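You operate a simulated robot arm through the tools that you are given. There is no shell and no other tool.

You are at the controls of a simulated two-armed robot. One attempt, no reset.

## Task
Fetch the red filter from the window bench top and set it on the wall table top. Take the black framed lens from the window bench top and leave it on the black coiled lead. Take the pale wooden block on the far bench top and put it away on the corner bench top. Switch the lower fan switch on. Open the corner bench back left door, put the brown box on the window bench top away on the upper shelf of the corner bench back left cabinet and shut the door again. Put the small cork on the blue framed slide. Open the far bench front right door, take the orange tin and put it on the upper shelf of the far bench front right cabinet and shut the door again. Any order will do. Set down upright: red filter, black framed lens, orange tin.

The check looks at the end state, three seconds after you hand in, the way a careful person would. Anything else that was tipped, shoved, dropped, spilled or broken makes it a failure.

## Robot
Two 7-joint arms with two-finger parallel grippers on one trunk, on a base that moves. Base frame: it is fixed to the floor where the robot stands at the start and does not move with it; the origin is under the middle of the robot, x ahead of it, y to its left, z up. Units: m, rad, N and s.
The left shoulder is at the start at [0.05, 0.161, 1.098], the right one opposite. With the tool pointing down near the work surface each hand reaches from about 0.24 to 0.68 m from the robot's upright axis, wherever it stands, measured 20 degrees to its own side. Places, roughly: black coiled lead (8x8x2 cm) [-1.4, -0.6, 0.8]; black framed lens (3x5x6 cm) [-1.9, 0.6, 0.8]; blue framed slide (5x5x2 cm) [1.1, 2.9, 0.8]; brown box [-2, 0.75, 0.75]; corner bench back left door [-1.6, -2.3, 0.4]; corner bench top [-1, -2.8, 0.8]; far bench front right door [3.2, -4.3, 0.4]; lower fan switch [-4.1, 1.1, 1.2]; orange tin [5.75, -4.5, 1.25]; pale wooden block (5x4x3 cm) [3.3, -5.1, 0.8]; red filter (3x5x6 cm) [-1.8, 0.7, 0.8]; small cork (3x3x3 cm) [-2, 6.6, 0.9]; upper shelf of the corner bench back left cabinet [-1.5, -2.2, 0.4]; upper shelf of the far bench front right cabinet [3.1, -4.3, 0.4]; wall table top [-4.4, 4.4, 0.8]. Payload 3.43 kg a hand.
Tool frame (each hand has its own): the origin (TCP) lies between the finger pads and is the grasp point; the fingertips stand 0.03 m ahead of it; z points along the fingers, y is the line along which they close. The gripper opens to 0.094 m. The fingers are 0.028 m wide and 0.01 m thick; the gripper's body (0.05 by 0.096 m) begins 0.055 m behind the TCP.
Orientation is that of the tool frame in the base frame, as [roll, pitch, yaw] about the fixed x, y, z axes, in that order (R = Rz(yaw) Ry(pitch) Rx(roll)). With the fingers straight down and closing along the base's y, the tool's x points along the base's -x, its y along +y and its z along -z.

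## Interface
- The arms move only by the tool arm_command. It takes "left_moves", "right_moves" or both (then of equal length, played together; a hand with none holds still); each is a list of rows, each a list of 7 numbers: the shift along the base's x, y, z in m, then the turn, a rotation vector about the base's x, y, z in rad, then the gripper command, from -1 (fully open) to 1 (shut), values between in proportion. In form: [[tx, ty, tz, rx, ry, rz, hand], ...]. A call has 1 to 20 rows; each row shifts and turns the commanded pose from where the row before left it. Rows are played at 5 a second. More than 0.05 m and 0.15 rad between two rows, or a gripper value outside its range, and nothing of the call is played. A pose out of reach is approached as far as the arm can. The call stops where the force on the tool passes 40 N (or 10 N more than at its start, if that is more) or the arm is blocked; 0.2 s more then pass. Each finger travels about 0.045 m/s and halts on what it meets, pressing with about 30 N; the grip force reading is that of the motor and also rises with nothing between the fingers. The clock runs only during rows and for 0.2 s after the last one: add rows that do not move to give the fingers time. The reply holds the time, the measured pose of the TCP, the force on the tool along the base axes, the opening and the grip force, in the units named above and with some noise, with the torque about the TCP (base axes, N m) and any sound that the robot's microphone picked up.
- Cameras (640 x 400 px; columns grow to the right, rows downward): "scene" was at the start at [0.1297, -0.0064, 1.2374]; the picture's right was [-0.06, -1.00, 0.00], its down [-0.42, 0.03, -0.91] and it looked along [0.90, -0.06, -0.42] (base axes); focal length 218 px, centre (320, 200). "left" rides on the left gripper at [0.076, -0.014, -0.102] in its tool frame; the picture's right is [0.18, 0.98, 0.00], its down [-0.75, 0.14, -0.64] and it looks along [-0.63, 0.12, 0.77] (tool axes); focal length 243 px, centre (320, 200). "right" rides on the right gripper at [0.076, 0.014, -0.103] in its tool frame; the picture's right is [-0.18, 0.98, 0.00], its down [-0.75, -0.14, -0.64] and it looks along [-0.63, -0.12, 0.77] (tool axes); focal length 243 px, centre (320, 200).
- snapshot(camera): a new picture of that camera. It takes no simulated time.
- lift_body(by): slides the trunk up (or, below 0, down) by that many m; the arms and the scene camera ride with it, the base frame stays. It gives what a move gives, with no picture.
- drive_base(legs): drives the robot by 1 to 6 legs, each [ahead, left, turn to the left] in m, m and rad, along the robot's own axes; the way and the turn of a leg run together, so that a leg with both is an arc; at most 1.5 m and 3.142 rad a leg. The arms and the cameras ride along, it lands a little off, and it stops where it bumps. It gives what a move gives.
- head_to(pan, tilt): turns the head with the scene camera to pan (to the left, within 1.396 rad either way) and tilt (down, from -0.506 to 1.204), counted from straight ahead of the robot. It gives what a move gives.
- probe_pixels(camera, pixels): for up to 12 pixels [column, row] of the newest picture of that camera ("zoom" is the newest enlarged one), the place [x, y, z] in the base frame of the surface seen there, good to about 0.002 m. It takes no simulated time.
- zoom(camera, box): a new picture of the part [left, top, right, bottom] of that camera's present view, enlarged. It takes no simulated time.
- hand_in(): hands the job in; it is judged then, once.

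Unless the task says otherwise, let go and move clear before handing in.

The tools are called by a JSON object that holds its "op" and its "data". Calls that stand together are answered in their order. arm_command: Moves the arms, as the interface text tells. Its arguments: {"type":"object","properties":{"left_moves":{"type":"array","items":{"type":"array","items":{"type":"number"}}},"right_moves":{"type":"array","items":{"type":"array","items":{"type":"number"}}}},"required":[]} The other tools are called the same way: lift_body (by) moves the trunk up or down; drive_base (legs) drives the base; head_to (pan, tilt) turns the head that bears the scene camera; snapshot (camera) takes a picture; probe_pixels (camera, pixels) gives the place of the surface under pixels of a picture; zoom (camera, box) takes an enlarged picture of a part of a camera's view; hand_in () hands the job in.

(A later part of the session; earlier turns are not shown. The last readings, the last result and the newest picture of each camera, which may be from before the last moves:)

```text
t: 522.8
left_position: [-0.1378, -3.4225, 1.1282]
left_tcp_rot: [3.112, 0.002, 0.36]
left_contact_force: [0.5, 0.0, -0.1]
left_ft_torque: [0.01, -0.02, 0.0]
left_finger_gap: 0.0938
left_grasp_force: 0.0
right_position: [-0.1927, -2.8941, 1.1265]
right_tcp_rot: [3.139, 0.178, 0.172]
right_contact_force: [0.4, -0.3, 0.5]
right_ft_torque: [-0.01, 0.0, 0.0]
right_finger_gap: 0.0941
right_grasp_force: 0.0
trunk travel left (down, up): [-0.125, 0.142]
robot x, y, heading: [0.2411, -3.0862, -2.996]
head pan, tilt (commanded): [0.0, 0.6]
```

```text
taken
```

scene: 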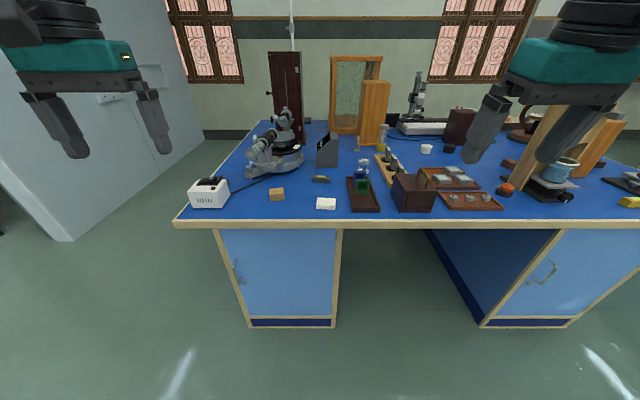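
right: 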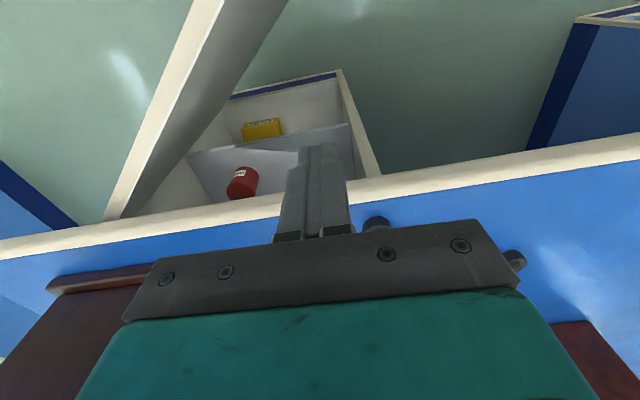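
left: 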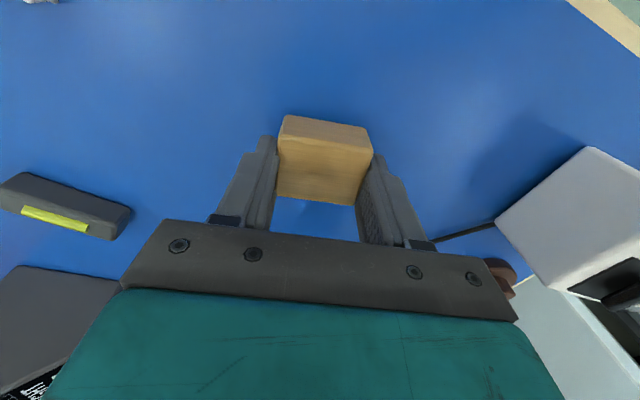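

{"op": "drive_base", "data": {"legs": [[0, 0, -1.568], [1.4, -0.1, 0], [1.5, 0, 0], [1.5, 0, 0], [0.6, 0, 0]]}}

{"op": "snapshot", "data": {"camera": "scene"}}

```text
t: 550.6
left_position: [-0.7465, 2.2447, 1.1275]
left_tcp_rot: [3.113, 0.003, -1.212]
left_contact_force: [-0.7, 0.2, 0.7]
left_ft_torque: [0.02, 0.01, 0.0]
left_finger_gap: 0.0939
left_grasp_force: 0.2
right_position: [-0.2181, 2.298, 1.1258]
right_tcp_rot: [3.139, 0.177, -1.402]
right_contact_force: [1.3, 0.3, -0.3]
right_ft_torque: [0.03, 0.01, -0.05]
right_finger_gap: 0.0941
right_grasp_force: 0.1
trunk travel left (down, up): [-0.125, 0.142]
robot x, y, heading: [-0.4106, 1.8638, 1.716]
head pan, tilt (commanded): [0.0, 0.6]
```

```text
taken
```

scene: 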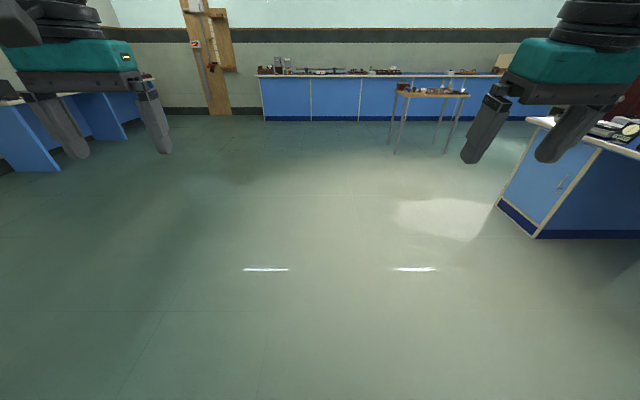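

{"op": "drive_base", "data": {"legs": [[0, 0, 3.14], [0, -1.45, 0], [0, -0.2, 0], [0.3, 0, 0]]}}

{"op": "head_to", "data": {"pan": 0.0, "tilt": 0.8}}

{"op": "snapshot", "data": {"camera": "scene"}}

```text
t: 574.4
left_position: [-1.6771, 0.9716, 1.1281]
left_tcp_rot: [3.113, 0.001, 1.924]
left_contact_force: [0.3, -0.2, -0.6]
left_ft_torque: [0.01, 0.03, 0.0]
left_finger_gap: 0.0939
left_grasp_force: 0.2
right_position: [-2.2048, 0.9187, 1.1258]
right_tcp_rot: [3.138, 0.178, 1.735]
right_contact_force: [-0.4, -0.8, -0.1]
right_ft_torque: [0.0, -0.04, 0.01]
right_finger_gap: 0.0939
right_grasp_force: 0.0
trunk travel left (down, up): [-0.125, 0.142]
robot x, y, heading: [-2.0111, 1.3516, -1.433]
head pan, tilt (commanded): [0.0, 0.6]
```

```text
t: 575.2
left_position: [-1.6769, 0.9727, 1.1274]
left_tcp_rot: [3.114, 0.001, 1.925]
left_contact_force: [0.6, 0.0, -0.1]
left_ft_torque: [0.03, 0.0, 0.0]
left_finger_gap: 0.0938
left_grasp_force: 0.0
right_position: [-2.2053, 0.919, 1.1252]
right_tcp_rot: [3.14, 0.178, 1.738]
right_contact_force: [0.0, 1.0, 0.3]
right_ft_torque: [-0.05, 0.01, -0.02]
right_finger_gap: 0.094
right_grasp_force: 0.1
trunk travel left (down, up): [-0.125, 0.142]
robot x, y, heading: [-2.0154, 1.3545, -1.431]
head pan, tilt (commanded): [0.0, 0.799]
```

```text
taken
```

scene: 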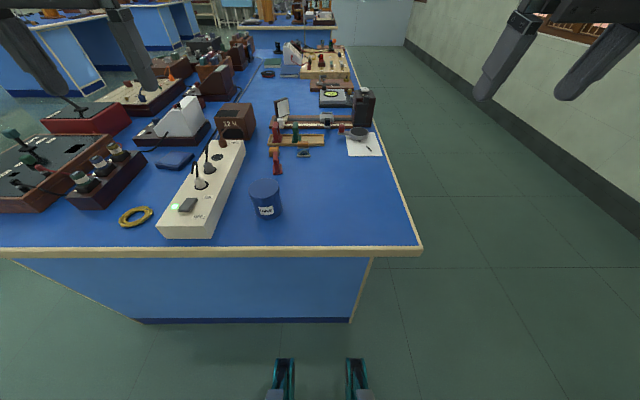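

{"op": "drive_base", "data": {"legs": [[0.09, 0, 0.009]]}}

{"op": "zoom", "data": {"camera": "scene", "box": [245, 130, 325, 190]}}

{"op": "probe_pixels", "data": {"camera": "zoom", "pixels": [[245, 180], [250, 210], [245, 240], [245, 260], [235, 290], [275, 290], [255, 285], [240, 300]]}}

```text
t: 576.3
left_position: [-1.66, 0.8835, 1.1278]
left_tcp_rot: [3.114, 0.003, 1.934]
left_contact_force: [0.2, -0.6, -0.1]
left_ft_torque: [-0.04, -0.03, -0.03]
left_finger_gap: 0.0938
left_grasp_force: 0.0
right_position: [-2.1882, 0.8275, 1.1255]
right_tcp_rot: [3.14, 0.177, 1.744]
right_contact_force: [-0.4, -0.9, 0.1]
right_ft_torque: [-0.03, 0.01, -0.01]
right_finger_gap: 0.094
right_grasp_force: 0.1
trunk travel left (down, up): [-0.125, 0.142]
robot x, y, heading: [-1.9956, 1.2651, -1.421]
head pan, tilt (commanded): [0.0, 0.799]
```

```text
6.67 times, centred on (285, 160) of scene
```

zoom: 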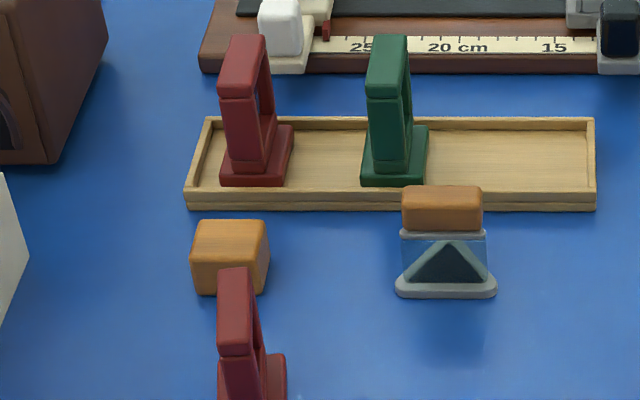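

```text
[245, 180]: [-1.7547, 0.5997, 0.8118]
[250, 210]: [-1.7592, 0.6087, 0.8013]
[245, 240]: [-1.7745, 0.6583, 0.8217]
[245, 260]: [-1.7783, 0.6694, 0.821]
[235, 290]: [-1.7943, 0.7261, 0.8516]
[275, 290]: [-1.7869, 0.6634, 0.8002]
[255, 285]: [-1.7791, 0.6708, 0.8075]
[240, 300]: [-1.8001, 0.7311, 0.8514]
```

{"op": "zoom", "data": {"camera": "scene", "box": [255, 160, 305, 200]}}

{"op": "probe_pixels", "data": {"camera": "zoom", "pixels": [[210, 120], [215, 60], [230, 180], [225, 150], [215, 240], [240, 280], [300, 270], [180, 260], [300, 200], [225, 110], [205, 85]]}}

```text
10.00 times, centred on (280, 180) of scene
```

zoom: 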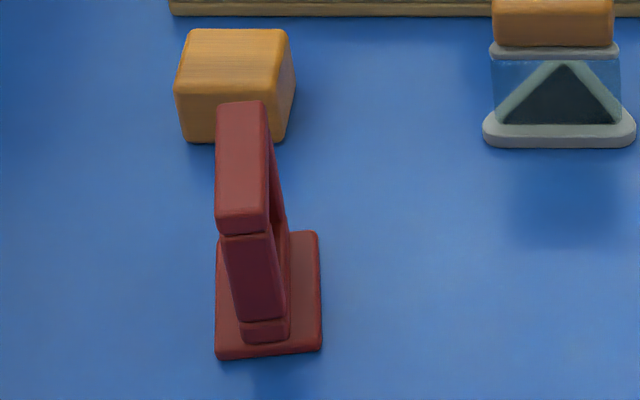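

```text
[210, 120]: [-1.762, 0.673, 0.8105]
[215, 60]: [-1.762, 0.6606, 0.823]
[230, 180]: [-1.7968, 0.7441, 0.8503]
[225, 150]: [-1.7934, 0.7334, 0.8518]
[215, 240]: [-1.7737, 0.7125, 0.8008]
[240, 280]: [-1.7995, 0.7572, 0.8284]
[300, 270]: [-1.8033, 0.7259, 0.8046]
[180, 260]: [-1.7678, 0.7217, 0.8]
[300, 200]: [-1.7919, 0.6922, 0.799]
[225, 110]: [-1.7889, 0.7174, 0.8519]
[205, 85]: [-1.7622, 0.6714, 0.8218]
```

The red filter's frame is ~1.6 cm thick, centre (-1.797,0.733), top z 0.8515, along heading −1.28. Bringing the left hand vertically above it.

{"op": "arm_command", "data": {"left_moves": [[-0.0196, -0.0215, -0.0283, 0, 0, -0.0107, -0.17], [-0.0196, -0.0215, -0.0283, 0, 0, -0.0107, -0.17], [-0.0196, -0.0215, -0.0283, 0, 0, -0.0107, -0.17], [-0.0196, -0.0215, -0.0283, 0, 0, -0.0107, -0.17], [-0.0196, -0.0215, -0.0283, 0, 0, -0.0107, -0.17], [-0.0196, -0.0215, -0.0283, 0, 0, -0.0107, -0.17], [-0.0196, -0.0215, -0.0283, 0, 0, -0.0107, -0.17], [0, 0, 0, 0, 0, 0, -0.17]]}}

{"op": "snapshot", "data": {"camera": "left"}}

{"op": "zoom", "data": {"camera": "scene", "box": [220, 100, 340, 200]}}

```text
t: 578.1
left_position: [-1.7973, 0.7334, 0.9302]
left_tcp_rot: [3.114, 0.006, 1.858]
left_contact_force: [-0.3, 0.7, -0.3]
left_ft_torque: [0.04, -0.02, 0.03]
left_finger_gap: 0.055
left_grasp_force: 0.1
right_position: [-2.1897, 0.8289, 1.1266]
right_tcp_rot: [3.141, 0.179, 1.746]
right_contact_force: [1.1, 0.5, -0.3]
right_ft_torque: [0.03, -0.02, -0.03]
right_finger_gap: 0.0938
right_grasp_force: 0.1
trunk travel left (down, up): [-0.125, 0.142]
robot x, y, heading: [-1.9986, 1.2613, -1.422]
head pan, tilt (commanded): [0.0, 0.799]
```

```text
taken
```

left: 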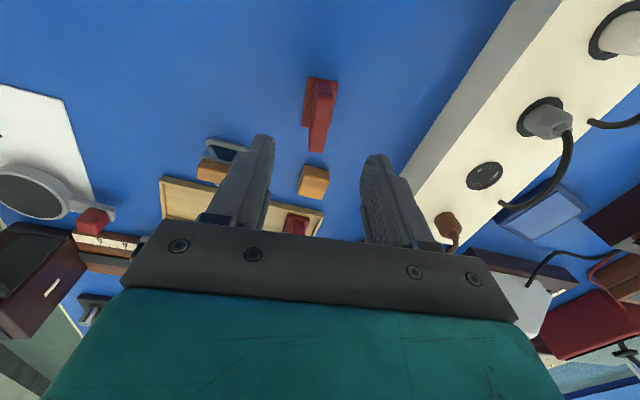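

```text
4.00 times, centred on (280, 150) of scene
```

zoom: 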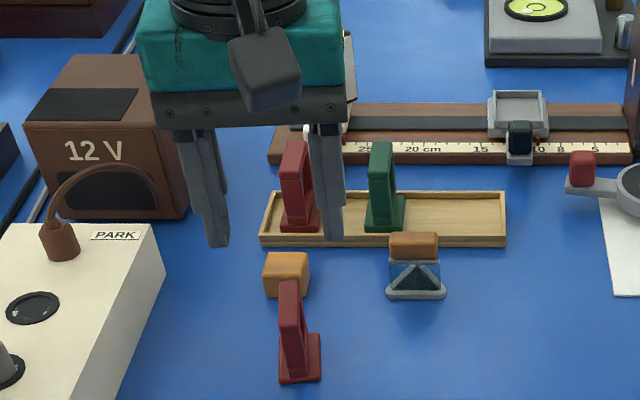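

{"op": "arm_command", "data": {"left_moves": [[0, 0, -0.03, 0, 0, 0, -0.17], [0, 0, -0.03, 0, 0, 0, -0.17], [0, 0, -0.024, 0, 0, 0, -0.17], [0, 0, 0, 0, 0, 0, -0.17]]}}

{"op": "snapshot", "data": {"camera": "left"}}

{"op": "zoom", "data": {"camera": "scene", "box": [240, 130, 320, 200]}}

```text
t: 579.1
left_position: [-1.7972, 0.7345, 0.8454]
left_tcp_rot: [3.114, 0.002, 1.859]
left_contact_force: [-0.4, 0.6, 0.5]
left_ft_torque: [-0.03, 0.02, 0.0]
left_finger_gap: 0.0551
left_grasp_force: 0.0
right_position: [-2.188, 0.8306, 1.1254]
right_tcp_rot: [3.14, 0.178, 1.745]
right_contact_force: [0.6, 0.9, 0.4]
right_ft_torque: [-0.02, -0.01, -0.01]
right_finger_gap: 0.0939
right_grasp_force: 0.0
trunk travel left (down, up): [-0.125, 0.142]
robot x, y, heading: [-1.9967, 1.2616, -1.422]
head pan, tilt (commanded): [0.0, 0.799]
```

```text
taken
```

left: 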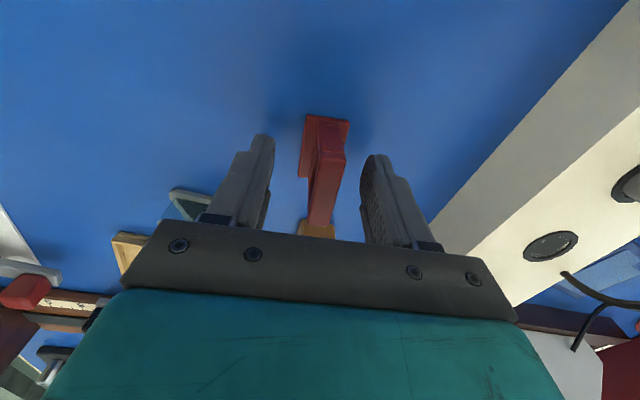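

```text
5.71 times, centred on (280, 165) of scene
```

zoom: 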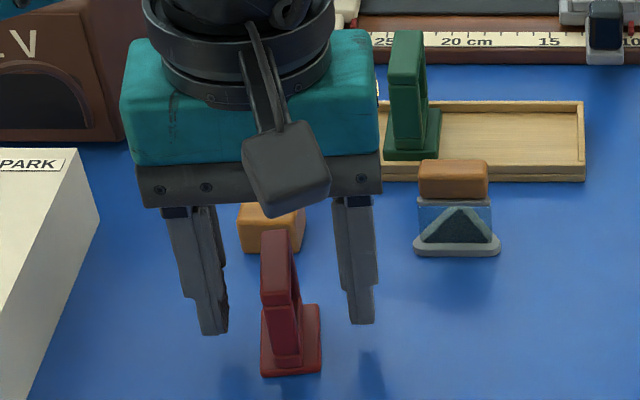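

The filter stands centred between the fingers. Closing and lifting.

{"op": "arm_command", "data": {"left_moves": [[0, 0, 0, 0, 0, 0, 0.3], [0, 0, 0, 0, 0, 0, 0.6], [0, 0, 0, 0, 0, 0, 1], [0, 0, 0, 0, 0, 0, 1], [0, 0, 0, 0, 0, 0, 1]]}}

{"op": "arm_command", "data": {"left_moves": [[0, 0, 0.02, 0, 0, 0, 1], [0, 0, 0.03, 0, 0, 0, 1], [0, 0, 0.04, 0, 0, 0, 1], [0, 0.01, 0.045, 0, 0, 0, 1], [0.02, 0.03, 0.03, 0, 0, 0, 1], [0.02, 0.03, 0.03, 0, 0, 0, 1], [0.02, 0.03, 0.03, 0, 0, 0, 1], [0.02, 0.03, 0.02, 0, 0, 0, 1]]}}

{"op": "snapshot", "data": {"camera": "left"}}

{"op": "snapshot", "data": {"camera": "scene"}}

```text
t: 580.3
left_position: [-1.7971, 0.7344, 0.8471]
left_tcp_rot: [3.113, 0.001, 1.86]
left_contact_force: [-0.9, -0.7, 0.0]
left_ft_torque: [-0.03, 0.01, 0.0]
left_finger_gap: 0.0166
left_grasp_force: 30.1
right_position: [-2.1894, 0.8286, 1.1258]
right_tcp_rot: [3.138, 0.178, 1.745]
right_contact_force: [-0.4, 0.3, -0.4]
right_ft_torque: [-0.01, 0.01, -0.04]
right_finger_gap: 0.094
right_grasp_force: 0.0
trunk travel left (down, up): [-0.125, 0.142]
robot x, y, heading: [-1.9934, 1.2602, -1.421]
head pan, tilt (commanded): [0.0, 0.799]
```

```text
t: 582.1
left_position: [-1.7173, 0.8646, 1.0909]
left_tcp_rot: [3.113, 0.004, 1.856]
left_contact_force: [0.2, 0.3, -0.8]
left_ft_torque: [0.01, 0.0, 0.0]
left_finger_gap: 0.0165
left_grasp_force: 29.6
right_position: [-2.1884, 0.8286, 1.1268]
right_tcp_rot: [3.14, 0.181, 1.745]
right_contact_force: [0.2, -0.6, 0.7]
right_ft_torque: [0.02, 0.0, 0.0]
right_finger_gap: 0.0944
right_grasp_force: 0.0
trunk travel left (down, up): [-0.125, 0.142]
robot x, y, heading: [-1.9963, 1.2638, -1.424]
head pan, tilt (commanded): [0.0, 0.799]
```

```text
taken
```

left: 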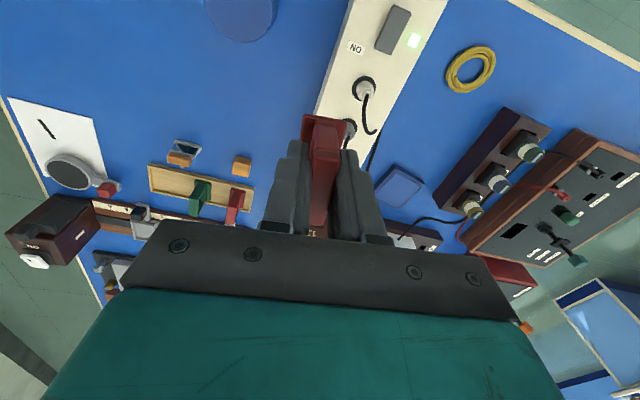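

```text
taken
```

scene: 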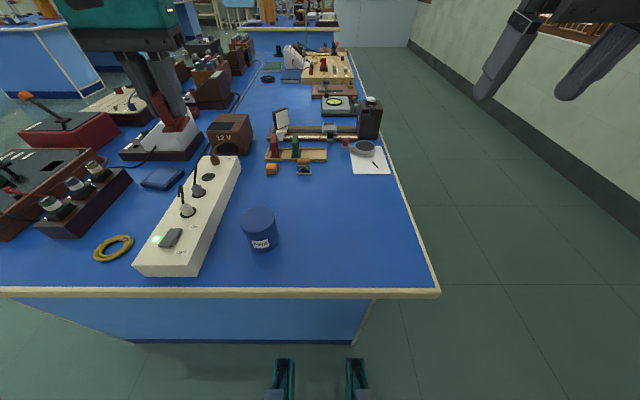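

Filter in hand (gap 0.0165). Backing off and turning toward the wall with the fan switches.

{"op": "drive_base", "data": {"legs": [[-0.35, 0, 0], [0, 0, -1.569], [0.7, 0, 0]]}}

{"op": "head_to", "data": {"pan": 0.0, "tilt": 0.1}}

{"op": "snapshot", "data": {"camera": "scene"}}

```text
t: 591.6
left_position: [-3.1327, 1.215, 1.0913]
left_tcp_rot: [3.114, 0.001, 0.296]
left_contact_force: [-0.4, -0.4, -0.1]
left_ft_torque: [-0.01, 0.0, -0.04]
left_finger_gap: 0.0168
left_grasp_force: 30.5
right_position: [-3.1726, 1.6879, 1.126]
right_tcp_rot: [3.14, 0.177, 0.185]
right_contact_force: [0.1, 0.2, -0.9]
right_ft_torque: [-0.03, 0.04, 0.01]
right_finger_gap: 0.0939
right_grasp_force: 0.0
trunk travel left (down, up): [-0.125, 0.142]
robot x, y, heading: [-2.7347, 1.4983, -2.985]
head pan, tilt (commanded): [0.0, 0.799]
```

```text
t: 592.6
left_position: [-3.1324, 1.2158, 1.0909]
left_tcp_rot: [3.114, 0.004, 0.297]
left_contact_force: [-0.7, -1.3, -1.2]
left_ft_torque: [-0.01, 0.02, 0.03]
left_finger_gap: 0.0163
left_grasp_force: 29.5
right_position: [-3.1722, 1.6868, 1.1266]
right_tcp_rot: [3.139, 0.177, 0.185]
right_contact_force: [-0.3, 0.2, -0.1]
right_ft_torque: [0.0, 0.02, -0.02]
right_finger_gap: 0.0942
right_grasp_force: 0.0
trunk travel left (down, up): [-0.125, 0.142]
robot x, y, heading: [-2.7346, 1.5018, -2.987]
head pan, tilt (commanded): [0.0, 0.099]
```

```text
taken
```

scene: 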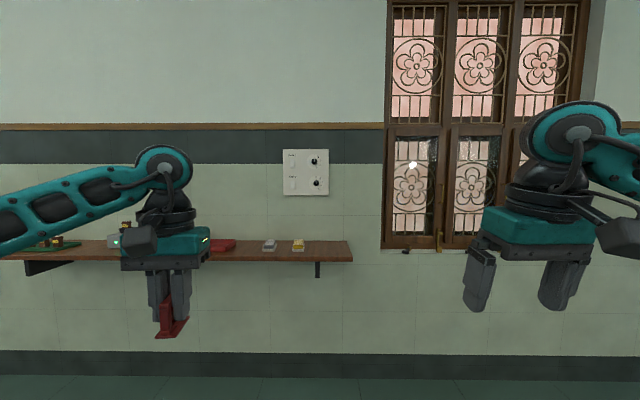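

The switch board is at (306,172). Zooming in to read it.

{"op": "zoom", "data": {"camera": "scene", "box": [276, 142, 336, 202]}}

{"op": "probe_pixels", "data": {"camera": "zoom", "pixels": [[230, 120], [230, 250], [380, 120], [380, 270], [300, 200], [180, 60], [480, 60], [180, 340], [480, 340], [225, 90], [225, 210]]}}

```text
6.67 times, centred on (306, 172) of scene
```

zoom: 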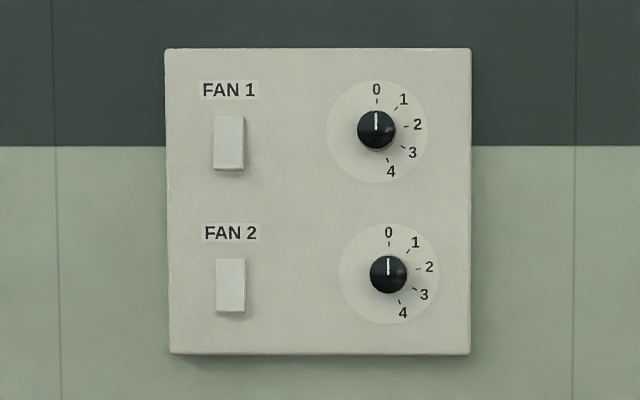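

```text
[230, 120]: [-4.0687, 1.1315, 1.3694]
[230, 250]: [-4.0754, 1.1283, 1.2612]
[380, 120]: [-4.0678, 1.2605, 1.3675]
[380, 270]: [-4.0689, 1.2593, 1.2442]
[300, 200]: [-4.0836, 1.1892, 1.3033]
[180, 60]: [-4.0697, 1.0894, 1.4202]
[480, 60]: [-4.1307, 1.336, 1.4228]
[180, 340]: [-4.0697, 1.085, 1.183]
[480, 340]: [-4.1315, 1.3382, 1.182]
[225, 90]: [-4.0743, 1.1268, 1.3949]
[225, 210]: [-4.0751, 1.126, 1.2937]
```

{"op": "zoom", "data": {"camera": "scene", "box": [290, 152, 306, 198]}}

{"op": "probe_pixels", "data": {"camera": "zoom", "pixels": [[320, 80], [320, 110], [320, 130], [320, 160], [320, 250], [320, 270], [320, 290], [320, 310], [320, 325], [260, 200], [280, 290], [360, 290]]}}

```text
8.70 times, centred on (298, 175) of scene
```

zoom: 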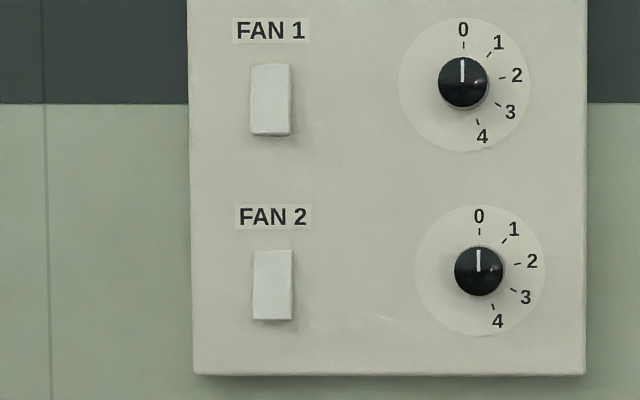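

```text
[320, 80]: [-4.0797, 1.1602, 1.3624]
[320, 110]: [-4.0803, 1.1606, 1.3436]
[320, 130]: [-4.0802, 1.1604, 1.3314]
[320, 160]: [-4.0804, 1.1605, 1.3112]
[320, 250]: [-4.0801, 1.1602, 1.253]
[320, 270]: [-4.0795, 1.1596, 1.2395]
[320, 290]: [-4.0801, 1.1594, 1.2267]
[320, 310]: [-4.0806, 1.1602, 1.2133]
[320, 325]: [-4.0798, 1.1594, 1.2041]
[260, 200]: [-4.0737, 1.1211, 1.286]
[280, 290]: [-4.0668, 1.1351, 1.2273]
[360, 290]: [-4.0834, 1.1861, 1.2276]
```

{"op": "probe_pixels", "data": {"camera": "zoom", "pixels": [[272, 255], [272, 265], [272, 285], [272, 305], [272, 316], [270, 68], [270, 80], [270, 100], [270, 120], [270, 130], [240, 285], [240, 100]]}}

{"op": "zoom", "data": {"camera": "scene", "box": [287, 178, 301, 194]}}

```text
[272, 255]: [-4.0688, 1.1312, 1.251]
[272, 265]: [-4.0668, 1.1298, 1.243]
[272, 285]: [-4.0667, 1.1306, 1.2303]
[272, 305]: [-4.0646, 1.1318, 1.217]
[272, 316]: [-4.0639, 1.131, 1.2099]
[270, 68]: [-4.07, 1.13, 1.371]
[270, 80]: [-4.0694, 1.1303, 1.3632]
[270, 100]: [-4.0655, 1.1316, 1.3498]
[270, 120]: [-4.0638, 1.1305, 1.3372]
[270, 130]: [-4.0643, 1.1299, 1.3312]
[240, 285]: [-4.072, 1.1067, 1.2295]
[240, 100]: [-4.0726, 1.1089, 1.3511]
```

```text
16.00 times, centred on (294, 186) of scene
```

zoom: 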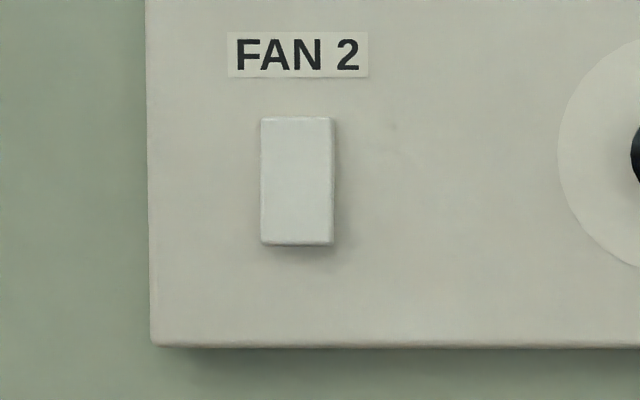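

The rocker's lower half sticks out (x −4.064 at the bottom, −4.069 at the top), as on FAN 1, so both are off; pressing the lower half turns it on. Checking the shelf below for clearance.

{"op": "snapshot", "data": {"camera": "scene"}}

{"op": "probe_pixels", "data": {"camera": "scene", "pixels": [[340, 245], [330, 256], [298, 243], [270, 243], [350, 248], [318, 270], [222, 246]]}}

```text
taken
```

scene: 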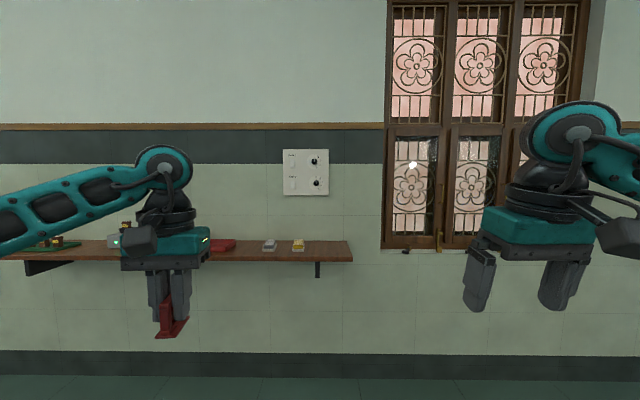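

```text
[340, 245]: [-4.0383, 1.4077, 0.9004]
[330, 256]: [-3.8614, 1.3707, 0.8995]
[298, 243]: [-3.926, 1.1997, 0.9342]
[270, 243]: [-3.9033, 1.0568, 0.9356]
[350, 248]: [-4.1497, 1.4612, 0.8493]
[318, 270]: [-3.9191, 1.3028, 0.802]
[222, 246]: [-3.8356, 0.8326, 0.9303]
```

Shelf top is z≈0.90, well below. I'll raise the left hand a bit, turn the right fist horizontal here in free space, then approach.

{"op": "arm_command", "data": {"left_moves": [[0, 0, 0.012, 0, 0, 0, 1], [0, 0, 0.012, 0, 0, 0, 1], [0, 0, 0.012, 0, 0, 0, 1], [0, 0, 0.012, 0, 0, 0, 1], [0, 0, 0.012, 0, 0, 0, 1], [0, 0, 0.012, 0, 0, 0, 1], [0, 0, 0.012, 0, 0, 0, 1], [0, 0, 0.012, 0, 0, 0, 1], [0, 0, 0.012, 0, 0, 0, 1], [0, 0, 0.012, 0, 0, 0, 1], [0, 0, 0, 0, 0, 0, 1]], "right_moves": [[-0.0055, -0.01, 0.0086, -0.0257, 0.137, -0.004, 1], [-0.0055, -0.01, 0.0086, -0.0257, 0.137, -0.004, 1], [-0.0055, -0.01, 0.0086, -0.0257, 0.137, -0.004, 1], [-0.0055, -0.01, 0.0086, -0.0257, 0.137, -0.004, 1], [-0.0055, -0.01, 0.0086, -0.0257, 0.137, -0.004, 1], [-0.0055, -0.01, 0.0086, -0.0257, 0.137, -0.004, 1], [-0.0055, -0.01, 0.0086, -0.0257, 0.137, -0.004, 1], [-0.0055, -0.01, 0.0086, -0.0257, 0.137, -0.004, 1], [-0.0055, -0.01, 0.0086, -0.0257, 0.137, -0.004, 1], [-0.0055, -0.01, 0.0086, -0.0257, 0.137, -0.004, 1], [0, 0, 0, 0, 0, 0, 1]]}}

{"op": "snapshot", "data": {"camera": "scene"}}

```text
t: 595.0
left_position: [-3.1336, 1.2152, 1.211]
left_tcp_rot: [3.113, 0.002, 0.298]
left_contact_force: [0.7, 0.1, -1.4]
left_ft_torque: [-0.03, 0.02, -0.03]
left_finger_gap: 0.0162
left_grasp_force: 29.7
right_position: [-3.2278, 1.5879, 1.212]
right_tcp_rot: [1.441, 1.544, -1.541]
right_contact_force: [0.3, 0.1, -1.0]
right_ft_torque: [-0.01, 0.02, -0.02]
right_finger_gap: 0.0002
right_grasp_force: 30.1
trunk travel left (down, up): [-0.125, 0.142]
robot x, y, heading: [-2.7353, 1.5041, -2.982]
head pan, tilt (commanded): [0.0, 0.099]
```

```text
taken
```

scene: 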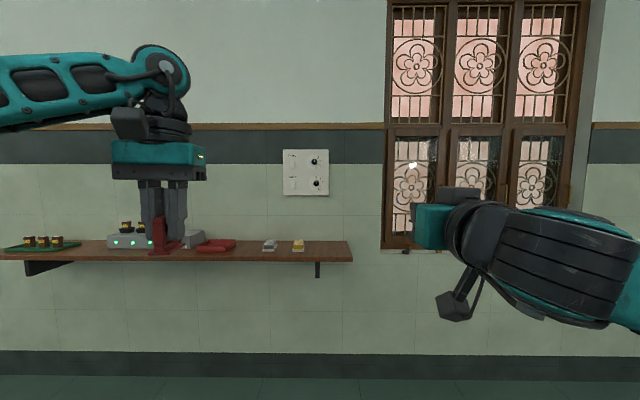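

{"op": "drive_base", "data": {"legs": [[0, 0.315, 0], [0.74, 0, -0.008]]}}

{"op": "snapshot", "data": {"camera": "scene"}}

{"op": "snapshot", "data": {"camera": "right"}}

```text
t: 602.0
left_position: [-3.821, 0.7937, 1.2106]
left_tcp_rot: [3.112, 0.0, 0.289]
left_contact_force: [-0.4, 0.1, -0.6]
left_ft_torque: [0.02, 0.02, 0.01]
left_finger_gap: 0.0163
left_grasp_force: 29.6
right_position: [-3.9138, 1.1666, 1.2133]
right_tcp_rot: [1.506, 1.545, -1.486]
right_contact_force: [0.1, 0.9, -0.1]
right_ft_torque: [0.01, 0.05, -0.01]
right_finger_gap: 0.0
right_grasp_force: 30.2
trunk travel left (down, up): [-0.125, 0.142]
robot x, y, heading: [-3.4213, 1.0745, -2.995]
head pan, tilt (commanded): [0.0, 0.099]
```

```text
taken
```

scene: 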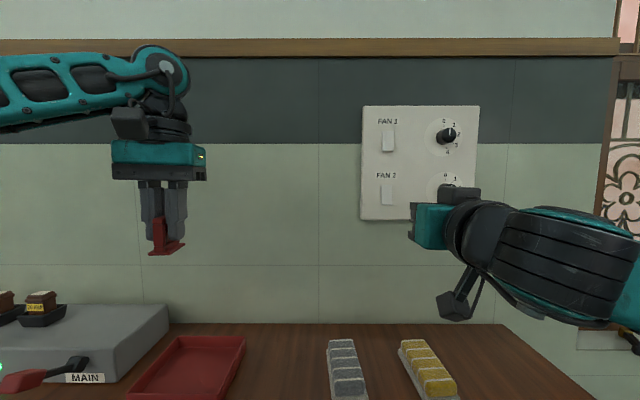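

```text
taken
```

right: 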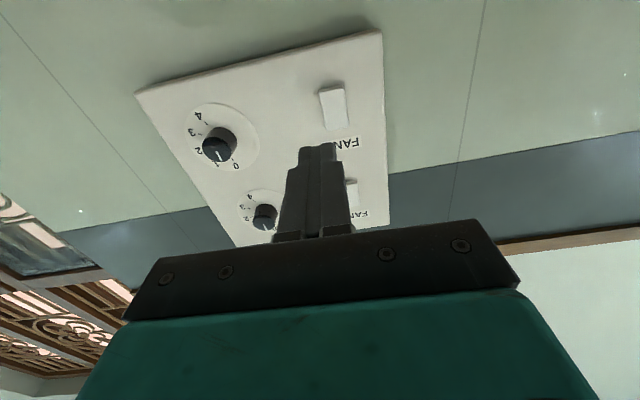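

{"op": "zoom", "data": {"camera": "scene", "box": [360, 165, 420, 225]}}

{"op": "probe_pixels", "data": {"camera": "zoom", "pixels": [[285, 145], [285, 165], [285, 200], [285, 235], [285, 255], [265, 200], [310, 200], [230, 200], [350, 320]]}}

```text
6.67 times, centred on (390, 195) of scene
```

zoom: 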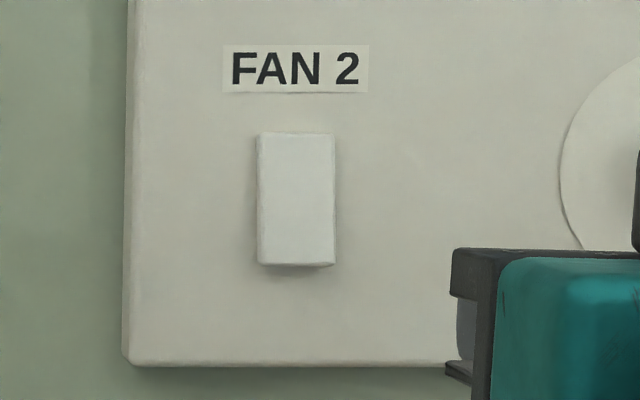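

```text
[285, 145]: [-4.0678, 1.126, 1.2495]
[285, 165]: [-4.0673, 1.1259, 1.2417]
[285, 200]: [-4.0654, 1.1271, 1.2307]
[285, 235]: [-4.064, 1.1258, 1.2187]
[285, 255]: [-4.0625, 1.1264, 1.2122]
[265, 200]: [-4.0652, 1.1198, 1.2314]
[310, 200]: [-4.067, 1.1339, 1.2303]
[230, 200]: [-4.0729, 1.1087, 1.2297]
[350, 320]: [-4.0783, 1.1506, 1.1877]
```

The press point is (-4.063,1.130,1.214). Lining the fist up and approaching to 2 cm.

{"op": "arm_command", "data": {"right_moves": [[0.002, -0.0142, 0.0005, 0, 0, 0, 1], [-0.0326, -0.0049, 0, 0, 0, 0, 1], [-0.0326, -0.0049, 0, 0, 0, 0, 1], [-0.0326, -0.0049, 0, 0, 0, 0, 1], [0, 0, 0, 0, 0, 0, 1]]}}

{"op": "snapshot", "data": {"camera": "right"}}

{"op": "zoom", "data": {"camera": "scene", "box": [330, 140, 450, 240]}}

```text
t: 603.2
left_position: [-3.8217, 0.7937, 1.2104]
left_tcp_rot: [3.113, 0.002, 0.288]
left_contact_force: [0.3, -0.4, -0.8]
left_ft_torque: [0.0, -0.02, 0.01]
left_finger_gap: 0.0163
left_grasp_force: 29.5
right_position: [-4.0085, 1.1371, 1.2139]
right_tcp_rot: [1.481, 1.546, -1.509]
right_contact_force: [-0.9, -0.7, 0.1]
right_ft_torque: [-0.02, -0.03, 0.05]
right_finger_gap: 0.0002
right_grasp_force: 30.5
trunk travel left (down, up): [-0.125, 0.142]
robot x, y, heading: [-3.4213, 1.0749, -2.999]
head pan, tilt (commanded): [0.0, 0.099]
```

```text
taken
```

right: 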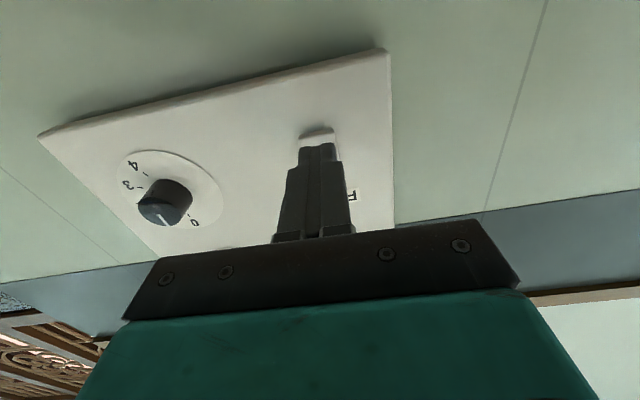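

```text
4.00 times, centred on (390, 190) of scene
```

zoom: 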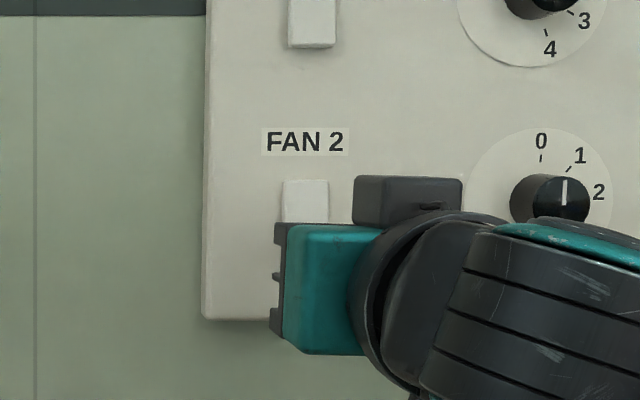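

Aligned over the rocker's lower half. Pressing in small steps.

{"op": "arm_command", "data": {"right_moves": [[-0.01, -0.0015, 0, 0, 0, 0, 1], [-0.01, -0.0015, 0, 0, 0, 0, 1], [-0.004, -0.0006, 0, 0, 0, 0, 1], [-0.004, -0.0006, 0, 0, 0, 0, 1], [0, 0, 0, 0, 0, 0, 1]]}}

{"op": "zoom", "data": {"camera": "scene", "box": [330, 140, 450, 240]}}

```text
t: 604.4
left_position: [-3.8189, 0.7947, 1.2107]
left_tcp_rot: [3.116, 0.006, 0.288]
left_contact_force: [0.1, 0.3, -0.4]
left_ft_torque: [-0.01, 0.0, 0.0]
left_finger_gap: 0.0163
left_grasp_force: 29.9
right_position: [-4.034, 1.133, 1.2127]
right_tcp_rot: [1.568, 1.547, -1.422]
right_contact_force: [16.4, 4.3, -9.2]
right_ft_torque: [0.03, -0.09, -0.07]
right_finger_gap: 0.0002
right_grasp_force: 30.2
trunk travel left (down, up): [-0.125, 0.142]
robot x, y, heading: [-3.4236, 1.0762, -2.992]
head pan, tilt (commanded): [0.0, 0.099]
```

```text
4.00 times, centred on (390, 190) of scene
```

zoom: 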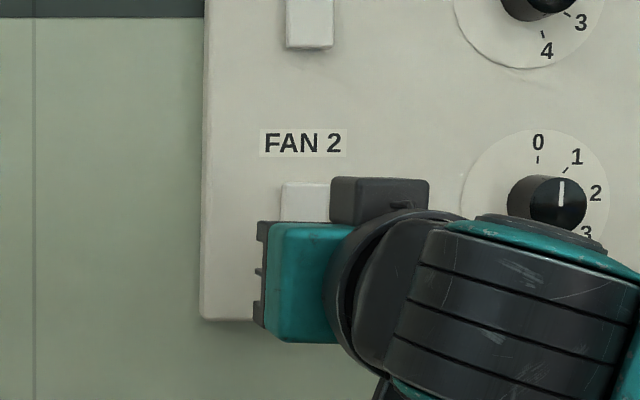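

Force 16 N. A few millimetres more, then back off and look.

{"op": "arm_command", "data": {"right_moves": [[-0.002, -0.0003, 0, 0, 0, 0, 1], [-0.002, -0.0003, 0, 0, 0, 0, 1], [0, 0, 0, 0, 0, 0, 1]]}}

{"op": "probe_pixels", "data": {"camera": "zoom", "pixels": [[305, 188], [305, 200], [305, 215], [240, 250], [310, 20]]}}

{"op": "arm_command", "data": {"right_moves": [[0.01, 0.0015, 0, 0, 0, 0, 1], [0.03, 0.0045, 0, 0, 0, 0, 1], [0.04, 0.006, 0, 0, 0, 0, 1], [0.04, 0.006, 0, 0, 0, 0, 1]]}}

{"op": "snapshot", "data": {"camera": "scene"}}

{"op": "zoom", "data": {"camera": "scene", "box": [360, 100, 480, 225]}}

```text
t: 605.0
left_position: [-3.8186, 0.7958, 1.212]
left_tcp_rot: [3.113, 0.005, 0.288]
left_contact_force: [0.2, 0.3, -0.5]
left_ft_torque: [-0.04, 0.01, 0.01]
left_finger_gap: 0.0163
left_grasp_force: 30.2
right_position: [-4.035, 1.1337, 1.2113]
right_tcp_rot: [1.596, 1.547, -1.393]
right_contact_force: [17.5, 6.8, -3.3]
right_ft_torque: [-0.14, 0.14, -0.13]
right_finger_gap: 0.0001
right_grasp_force: 30.2
trunk travel left (down, up): [-0.125, 0.142]
robot x, y, heading: [-3.4238, 1.0729, -2.995]
head pan, tilt (commanded): [0.0, 0.099]
stopped in row 2 (right hand): the force on the tool passed its limit at 43 N (the readings are from after the stop); the commanded pose is now the measured one
```

```text
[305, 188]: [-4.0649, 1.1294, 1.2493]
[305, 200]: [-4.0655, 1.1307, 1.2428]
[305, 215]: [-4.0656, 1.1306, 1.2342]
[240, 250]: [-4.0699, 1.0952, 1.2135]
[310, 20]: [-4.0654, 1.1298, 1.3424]
```

```text
t: 606.0
left_position: [-3.8209, 0.794, 1.2118]
left_tcp_rot: [3.113, 0.005, 0.287]
left_contact_force: [0.6, 0.5, 1.1]
left_ft_torque: [0.02, 0.0, -0.01]
left_finger_gap: 0.0163
left_grasp_force: 30.4
right_position: [-3.9178, 1.1495, 1.2103]
right_tcp_rot: [1.706, 1.546, -1.283]
right_contact_force: [0.0, -0.4, 0.2]
right_ft_torque: [-0.01, -0.04, -0.04]
right_finger_gap: 0.0
right_grasp_force: 30.4
trunk travel left (down, up): [-0.125, 0.142]
robot x, y, heading: [-3.4232, 1.0736, -2.993]
head pan, tilt (commanded): [0.0, 0.099]
```

```text
taken
```

scene: 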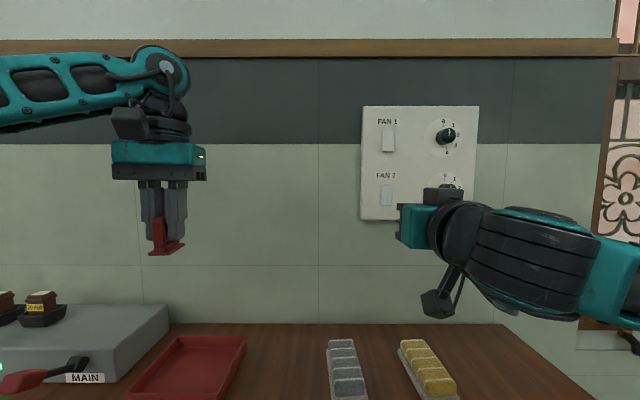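

```text
3.20 times, centred on (420, 162) of scene
```

zoom: 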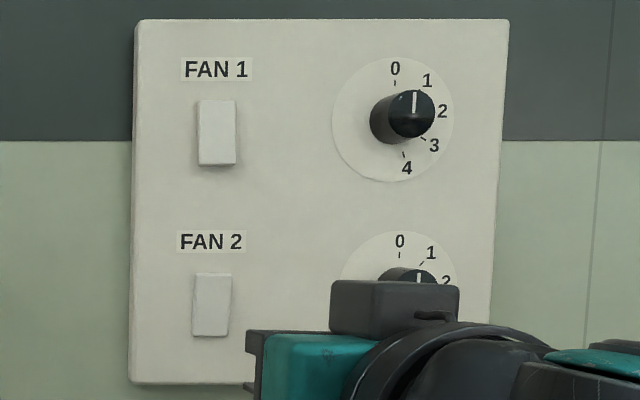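

{"op": "zoom", "data": {"camera": "scene", "box": [365, 115, 405, 215]}}

{"op": "probe_pixels", "data": {"camera": "zoom", "pixels": [[320, 63], [320, 85], [320, 115], [325, 68], [322, 285], [322, 300], [322, 330], [320, 265], [320, 342], [290, 300], [318, 120]]}}

```text
4.00 times, centred on (385, 165) of scene
```

zoom: 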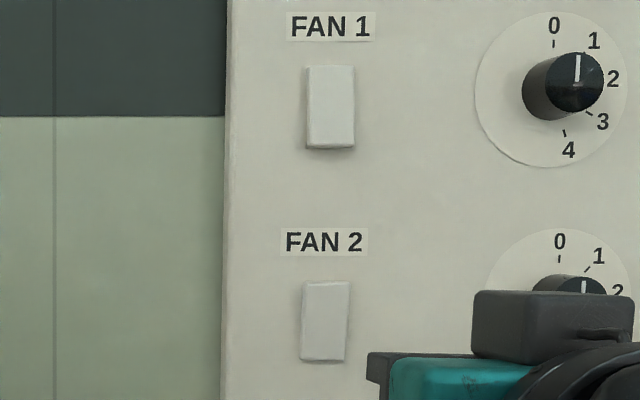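

```text
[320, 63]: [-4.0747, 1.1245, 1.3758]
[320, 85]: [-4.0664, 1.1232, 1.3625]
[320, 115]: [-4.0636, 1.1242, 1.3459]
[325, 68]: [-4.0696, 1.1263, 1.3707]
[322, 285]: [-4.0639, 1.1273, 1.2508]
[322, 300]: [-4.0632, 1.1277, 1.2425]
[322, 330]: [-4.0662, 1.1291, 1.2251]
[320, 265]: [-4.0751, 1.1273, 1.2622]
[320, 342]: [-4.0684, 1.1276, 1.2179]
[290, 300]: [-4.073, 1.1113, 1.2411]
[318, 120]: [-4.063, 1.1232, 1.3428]
```

FAN 2's rocker now has its lower half in (x −4.068) and upper half out (−4.064), opposite to FAN 1: it's switched. Backing off, restoring the right arm, and heading to the wall table.

{"op": "drive_base", "data": {"legs": [[-0.6, 0, 0]]}}

{"op": "arm_command", "data": {"right_moves": [[0.005, 0.012, -0.01, 0.0208, -0.1375, 0, 1], [0.005, 0.012, -0.01, 0.0208, -0.1375, 0, 1], [0.005, 0.012, -0.01, 0.0208, -0.1375, 0, 0], [0.005, 0.012, -0.01, 0.0208, -0.1375, 0, -1], [0.005, 0.012, -0.01, 0.0208, -0.1375, 0, -1], [0.005, 0.012, -0.01, 0.0208, -0.1375, 0, -1], [0.005, 0.012, -0.01, 0.0208, -0.1375, 0, -1], [0.005, 0.012, -0.01, 0.0208, -0.1375, 0, -1], [0.005, 0.012, -0.01, 0.0208, -0.1375, 0, -1]]}}

{"op": "drive_base", "data": {"legs": [[0, 0, -1.571], [1.3, 0, 0], [1.2, 0, 0]]}}

{"op": "head_to", "data": {"pan": 0.8, "tilt": 0.45}}

{"op": "snapshot", "data": {"camera": "scene"}}

```text
t: 609.3
left_position: [-3.2335, 0.8823, 1.2116]
left_tcp_rot: [3.114, 0.004, 0.285]
left_contact_force: [-0.1, 0.4, -1.0]
left_ft_torque: [0.04, 0.0, -0.01]
left_finger_gap: 0.0162
left_grasp_force: 29.5
right_position: [-3.3298, 1.2406, 1.2097]
right_tcp_rot: [1.719, 1.544, -1.271]
right_contact_force: [-0.4, 0.2, -0.2]
right_ft_torque: [-0.01, 0.01, 0.01]
right_finger_gap: 0.0002
right_grasp_force: 29.9
trunk travel left (down, up): [-0.125, 0.142]
robot x, y, heading: [-2.8342, 1.1575, -2.991]
head pan, tilt (commanded): [0.0, 0.099]
```

```text
t: 611.3
left_position: [-3.2333, 0.8835, 1.2093]
left_tcp_rot: [3.113, 0.003, 0.285]
left_contact_force: [-0.4, 0.4, -0.4]
left_ft_torque: [0.01, 0.04, 0.01]
left_finger_gap: 0.0167
left_grasp_force: 30.3
right_position: [-3.2846, 1.348, 1.1194]
right_tcp_rot: [3.133, 0.313, 0.127]
right_contact_force: [-0.6, -0.9, -0.6]
right_ft_torque: [0.02, 0.03, -0.01]
right_finger_gap: 0.0942
right_grasp_force: 0.1
trunk travel left (down, up): [-0.125, 0.142]
robot x, y, heading: [-2.8353, 1.162, -2.996]
head pan, tilt (commanded): [0.0, 0.099]
```

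```text
t: 627.3
left_position: [-3.459, 4.0338, 1.2108]
left_tcp_rot: [3.112, 0.001, -1.29]
left_contact_force: [0.9, -0.1, -0.4]
left_ft_torque: [-0.01, -0.02, -0.02]
left_finger_gap: 0.0165
left_grasp_force: 30.2
right_position: [-2.9939, 4.0836, 1.1204]
right_tcp_rot: [3.134, 0.314, -1.452]
right_contact_force: [-1.0, 0.2, -0.2]
right_ft_torque: [0.04, 0.02, 0.0]
right_finger_gap: 0.0941
right_grasp_force: 0.0
trunk travel left (down, up): [-0.125, 0.142]
robot x, y, heading: [-3.1791, 3.6322, 1.707]
head pan, tilt (commanded): [0.0, 0.099]
```

```text
t: 628.5
left_position: [-3.4591, 4.0349, 1.2111]
left_tcp_rot: [3.113, 0.004, -1.289]
left_contact_force: [-0.3, 0.2, -0.9]
left_ft_torque: [0.0, 0.0, 0.0]
left_finger_gap: 0.0163
left_grasp_force: 29.9
right_position: [-2.9943, 4.0824, 1.12]
right_tcp_rot: [3.133, 0.317, -1.451]
right_contact_force: [0.0, 0.8, -0.2]
right_ft_torque: [-0.01, 0.02, -0.03]
right_finger_gap: 0.0939
right_grasp_force: 0.0
trunk travel left (down, up): [-0.125, 0.142]
robot x, y, heading: [-3.1813, 3.6342, 1.714]
head pan, tilt (commanded): [0.799, 0.45]
```

```text
taken
```

scene: 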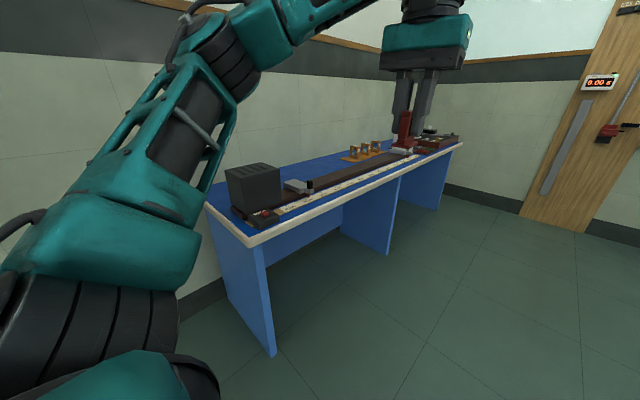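

{"op": "probe_pixels", "data": {"camera": "scene", "pixels": [[248, 240], [455, 146], [290, 220], [360, 195], [270, 355], [300, 175], [330, 190], [380, 180], [230, 195]]}}

{"op": "drive_base", "data": {"legs": [[0, 0, 1.571], [0, -0.6, 0]]}}

{"op": "head_to", "data": {"pan": 0.0, "tilt": 0.55}}

{"op": "snapshot", "data": {"camera": "scene"}}

```text
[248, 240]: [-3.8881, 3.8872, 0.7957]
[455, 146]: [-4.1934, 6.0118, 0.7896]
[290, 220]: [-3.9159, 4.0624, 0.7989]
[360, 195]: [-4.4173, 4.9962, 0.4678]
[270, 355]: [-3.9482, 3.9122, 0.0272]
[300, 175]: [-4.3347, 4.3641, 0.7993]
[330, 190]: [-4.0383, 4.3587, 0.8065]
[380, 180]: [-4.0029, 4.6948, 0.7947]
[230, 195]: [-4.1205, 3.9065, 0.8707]
```

```text
t: 638.0
left_position: [-3.6691, 3.951, 1.2101]
left_tcp_rot: [3.114, 0.004, 0.285]
left_contact_force: [0.0, 0.2, -0.4]
left_ft_torque: [-0.01, -0.02, -0.02]
left_finger_gap: 0.0162
left_grasp_force: 29.4
right_position: [-3.7195, 4.4152, 1.1205]
right_tcp_rot: [3.133, 0.315, 0.122]
right_contact_force: [0.3, 0.0, -0.8]
right_ft_torque: [0.01, 0.0, 0.0]
right_finger_gap: 0.094
right_grasp_force: 0.2
trunk travel left (down, up): [-0.125, 0.142]
robot x, y, heading: [-3.2688, 4.2279, -2.996]
head pan, tilt (commanded): [0.799, 0.45]
```

```text
t: 639.2
left_position: [-3.6695, 3.9508, 1.2109]
left_tcp_rot: [3.114, 0.004, 0.285]
left_contact_force: [0.2, -0.8, -0.9]
left_ft_torque: [0.0, 0.0, -0.01]
left_finger_gap: 0.0165
left_grasp_force: 29.6
right_position: [-3.7204, 4.4149, 1.1204]
right_tcp_rot: [3.133, 0.317, 0.123]
right_contact_force: [0.2, -0.6, 0.2]
right_ft_torque: [0.01, -0.04, -0.04]
right_finger_gap: 0.0938
right_grasp_force: 0.1
trunk travel left (down, up): [-0.125, 0.142]
robot x, y, heading: [-3.2701, 4.2264, -2.994]
head pan, tilt (commanded): [0.0, 0.55]
```

```text
taken
```

scene: 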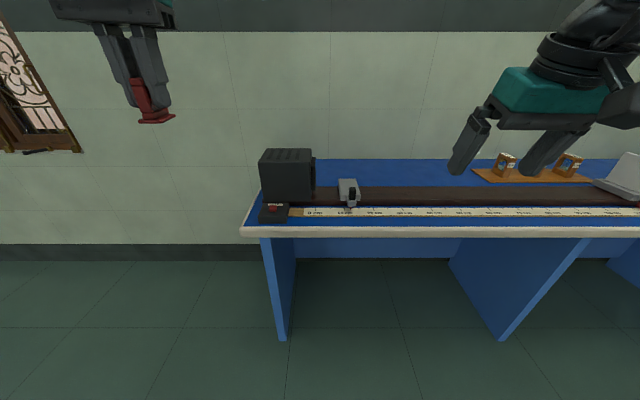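

{"op": "probe_pixels", "data": {"camera": "scene", "pixels": [[400, 165], [400, 180], [400, 190], [400, 205], [400, 211], [400, 219], [400, 226], [400, 232], [440, 170], [480, 178], [320, 190], [360, 165]]}}

{"op": "zoom", "data": {"camera": "scene", "box": [230, 140, 640, 250]}}

```text
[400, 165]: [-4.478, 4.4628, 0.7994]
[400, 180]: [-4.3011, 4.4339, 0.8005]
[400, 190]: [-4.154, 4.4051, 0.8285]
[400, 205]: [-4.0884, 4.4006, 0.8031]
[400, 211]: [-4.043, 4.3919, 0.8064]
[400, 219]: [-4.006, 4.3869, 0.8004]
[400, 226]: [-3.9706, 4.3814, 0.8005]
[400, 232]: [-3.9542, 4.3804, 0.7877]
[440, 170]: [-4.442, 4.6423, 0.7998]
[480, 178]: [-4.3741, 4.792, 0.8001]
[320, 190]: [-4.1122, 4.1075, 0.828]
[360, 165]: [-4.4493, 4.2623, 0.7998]
```

```text
1.56 times, centred on (435, 195) of scene
```

zoom: 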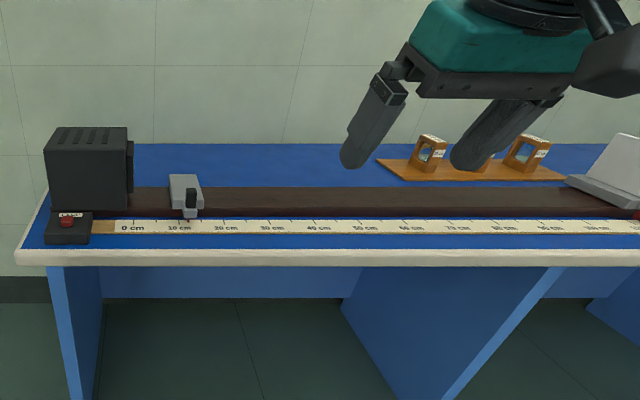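

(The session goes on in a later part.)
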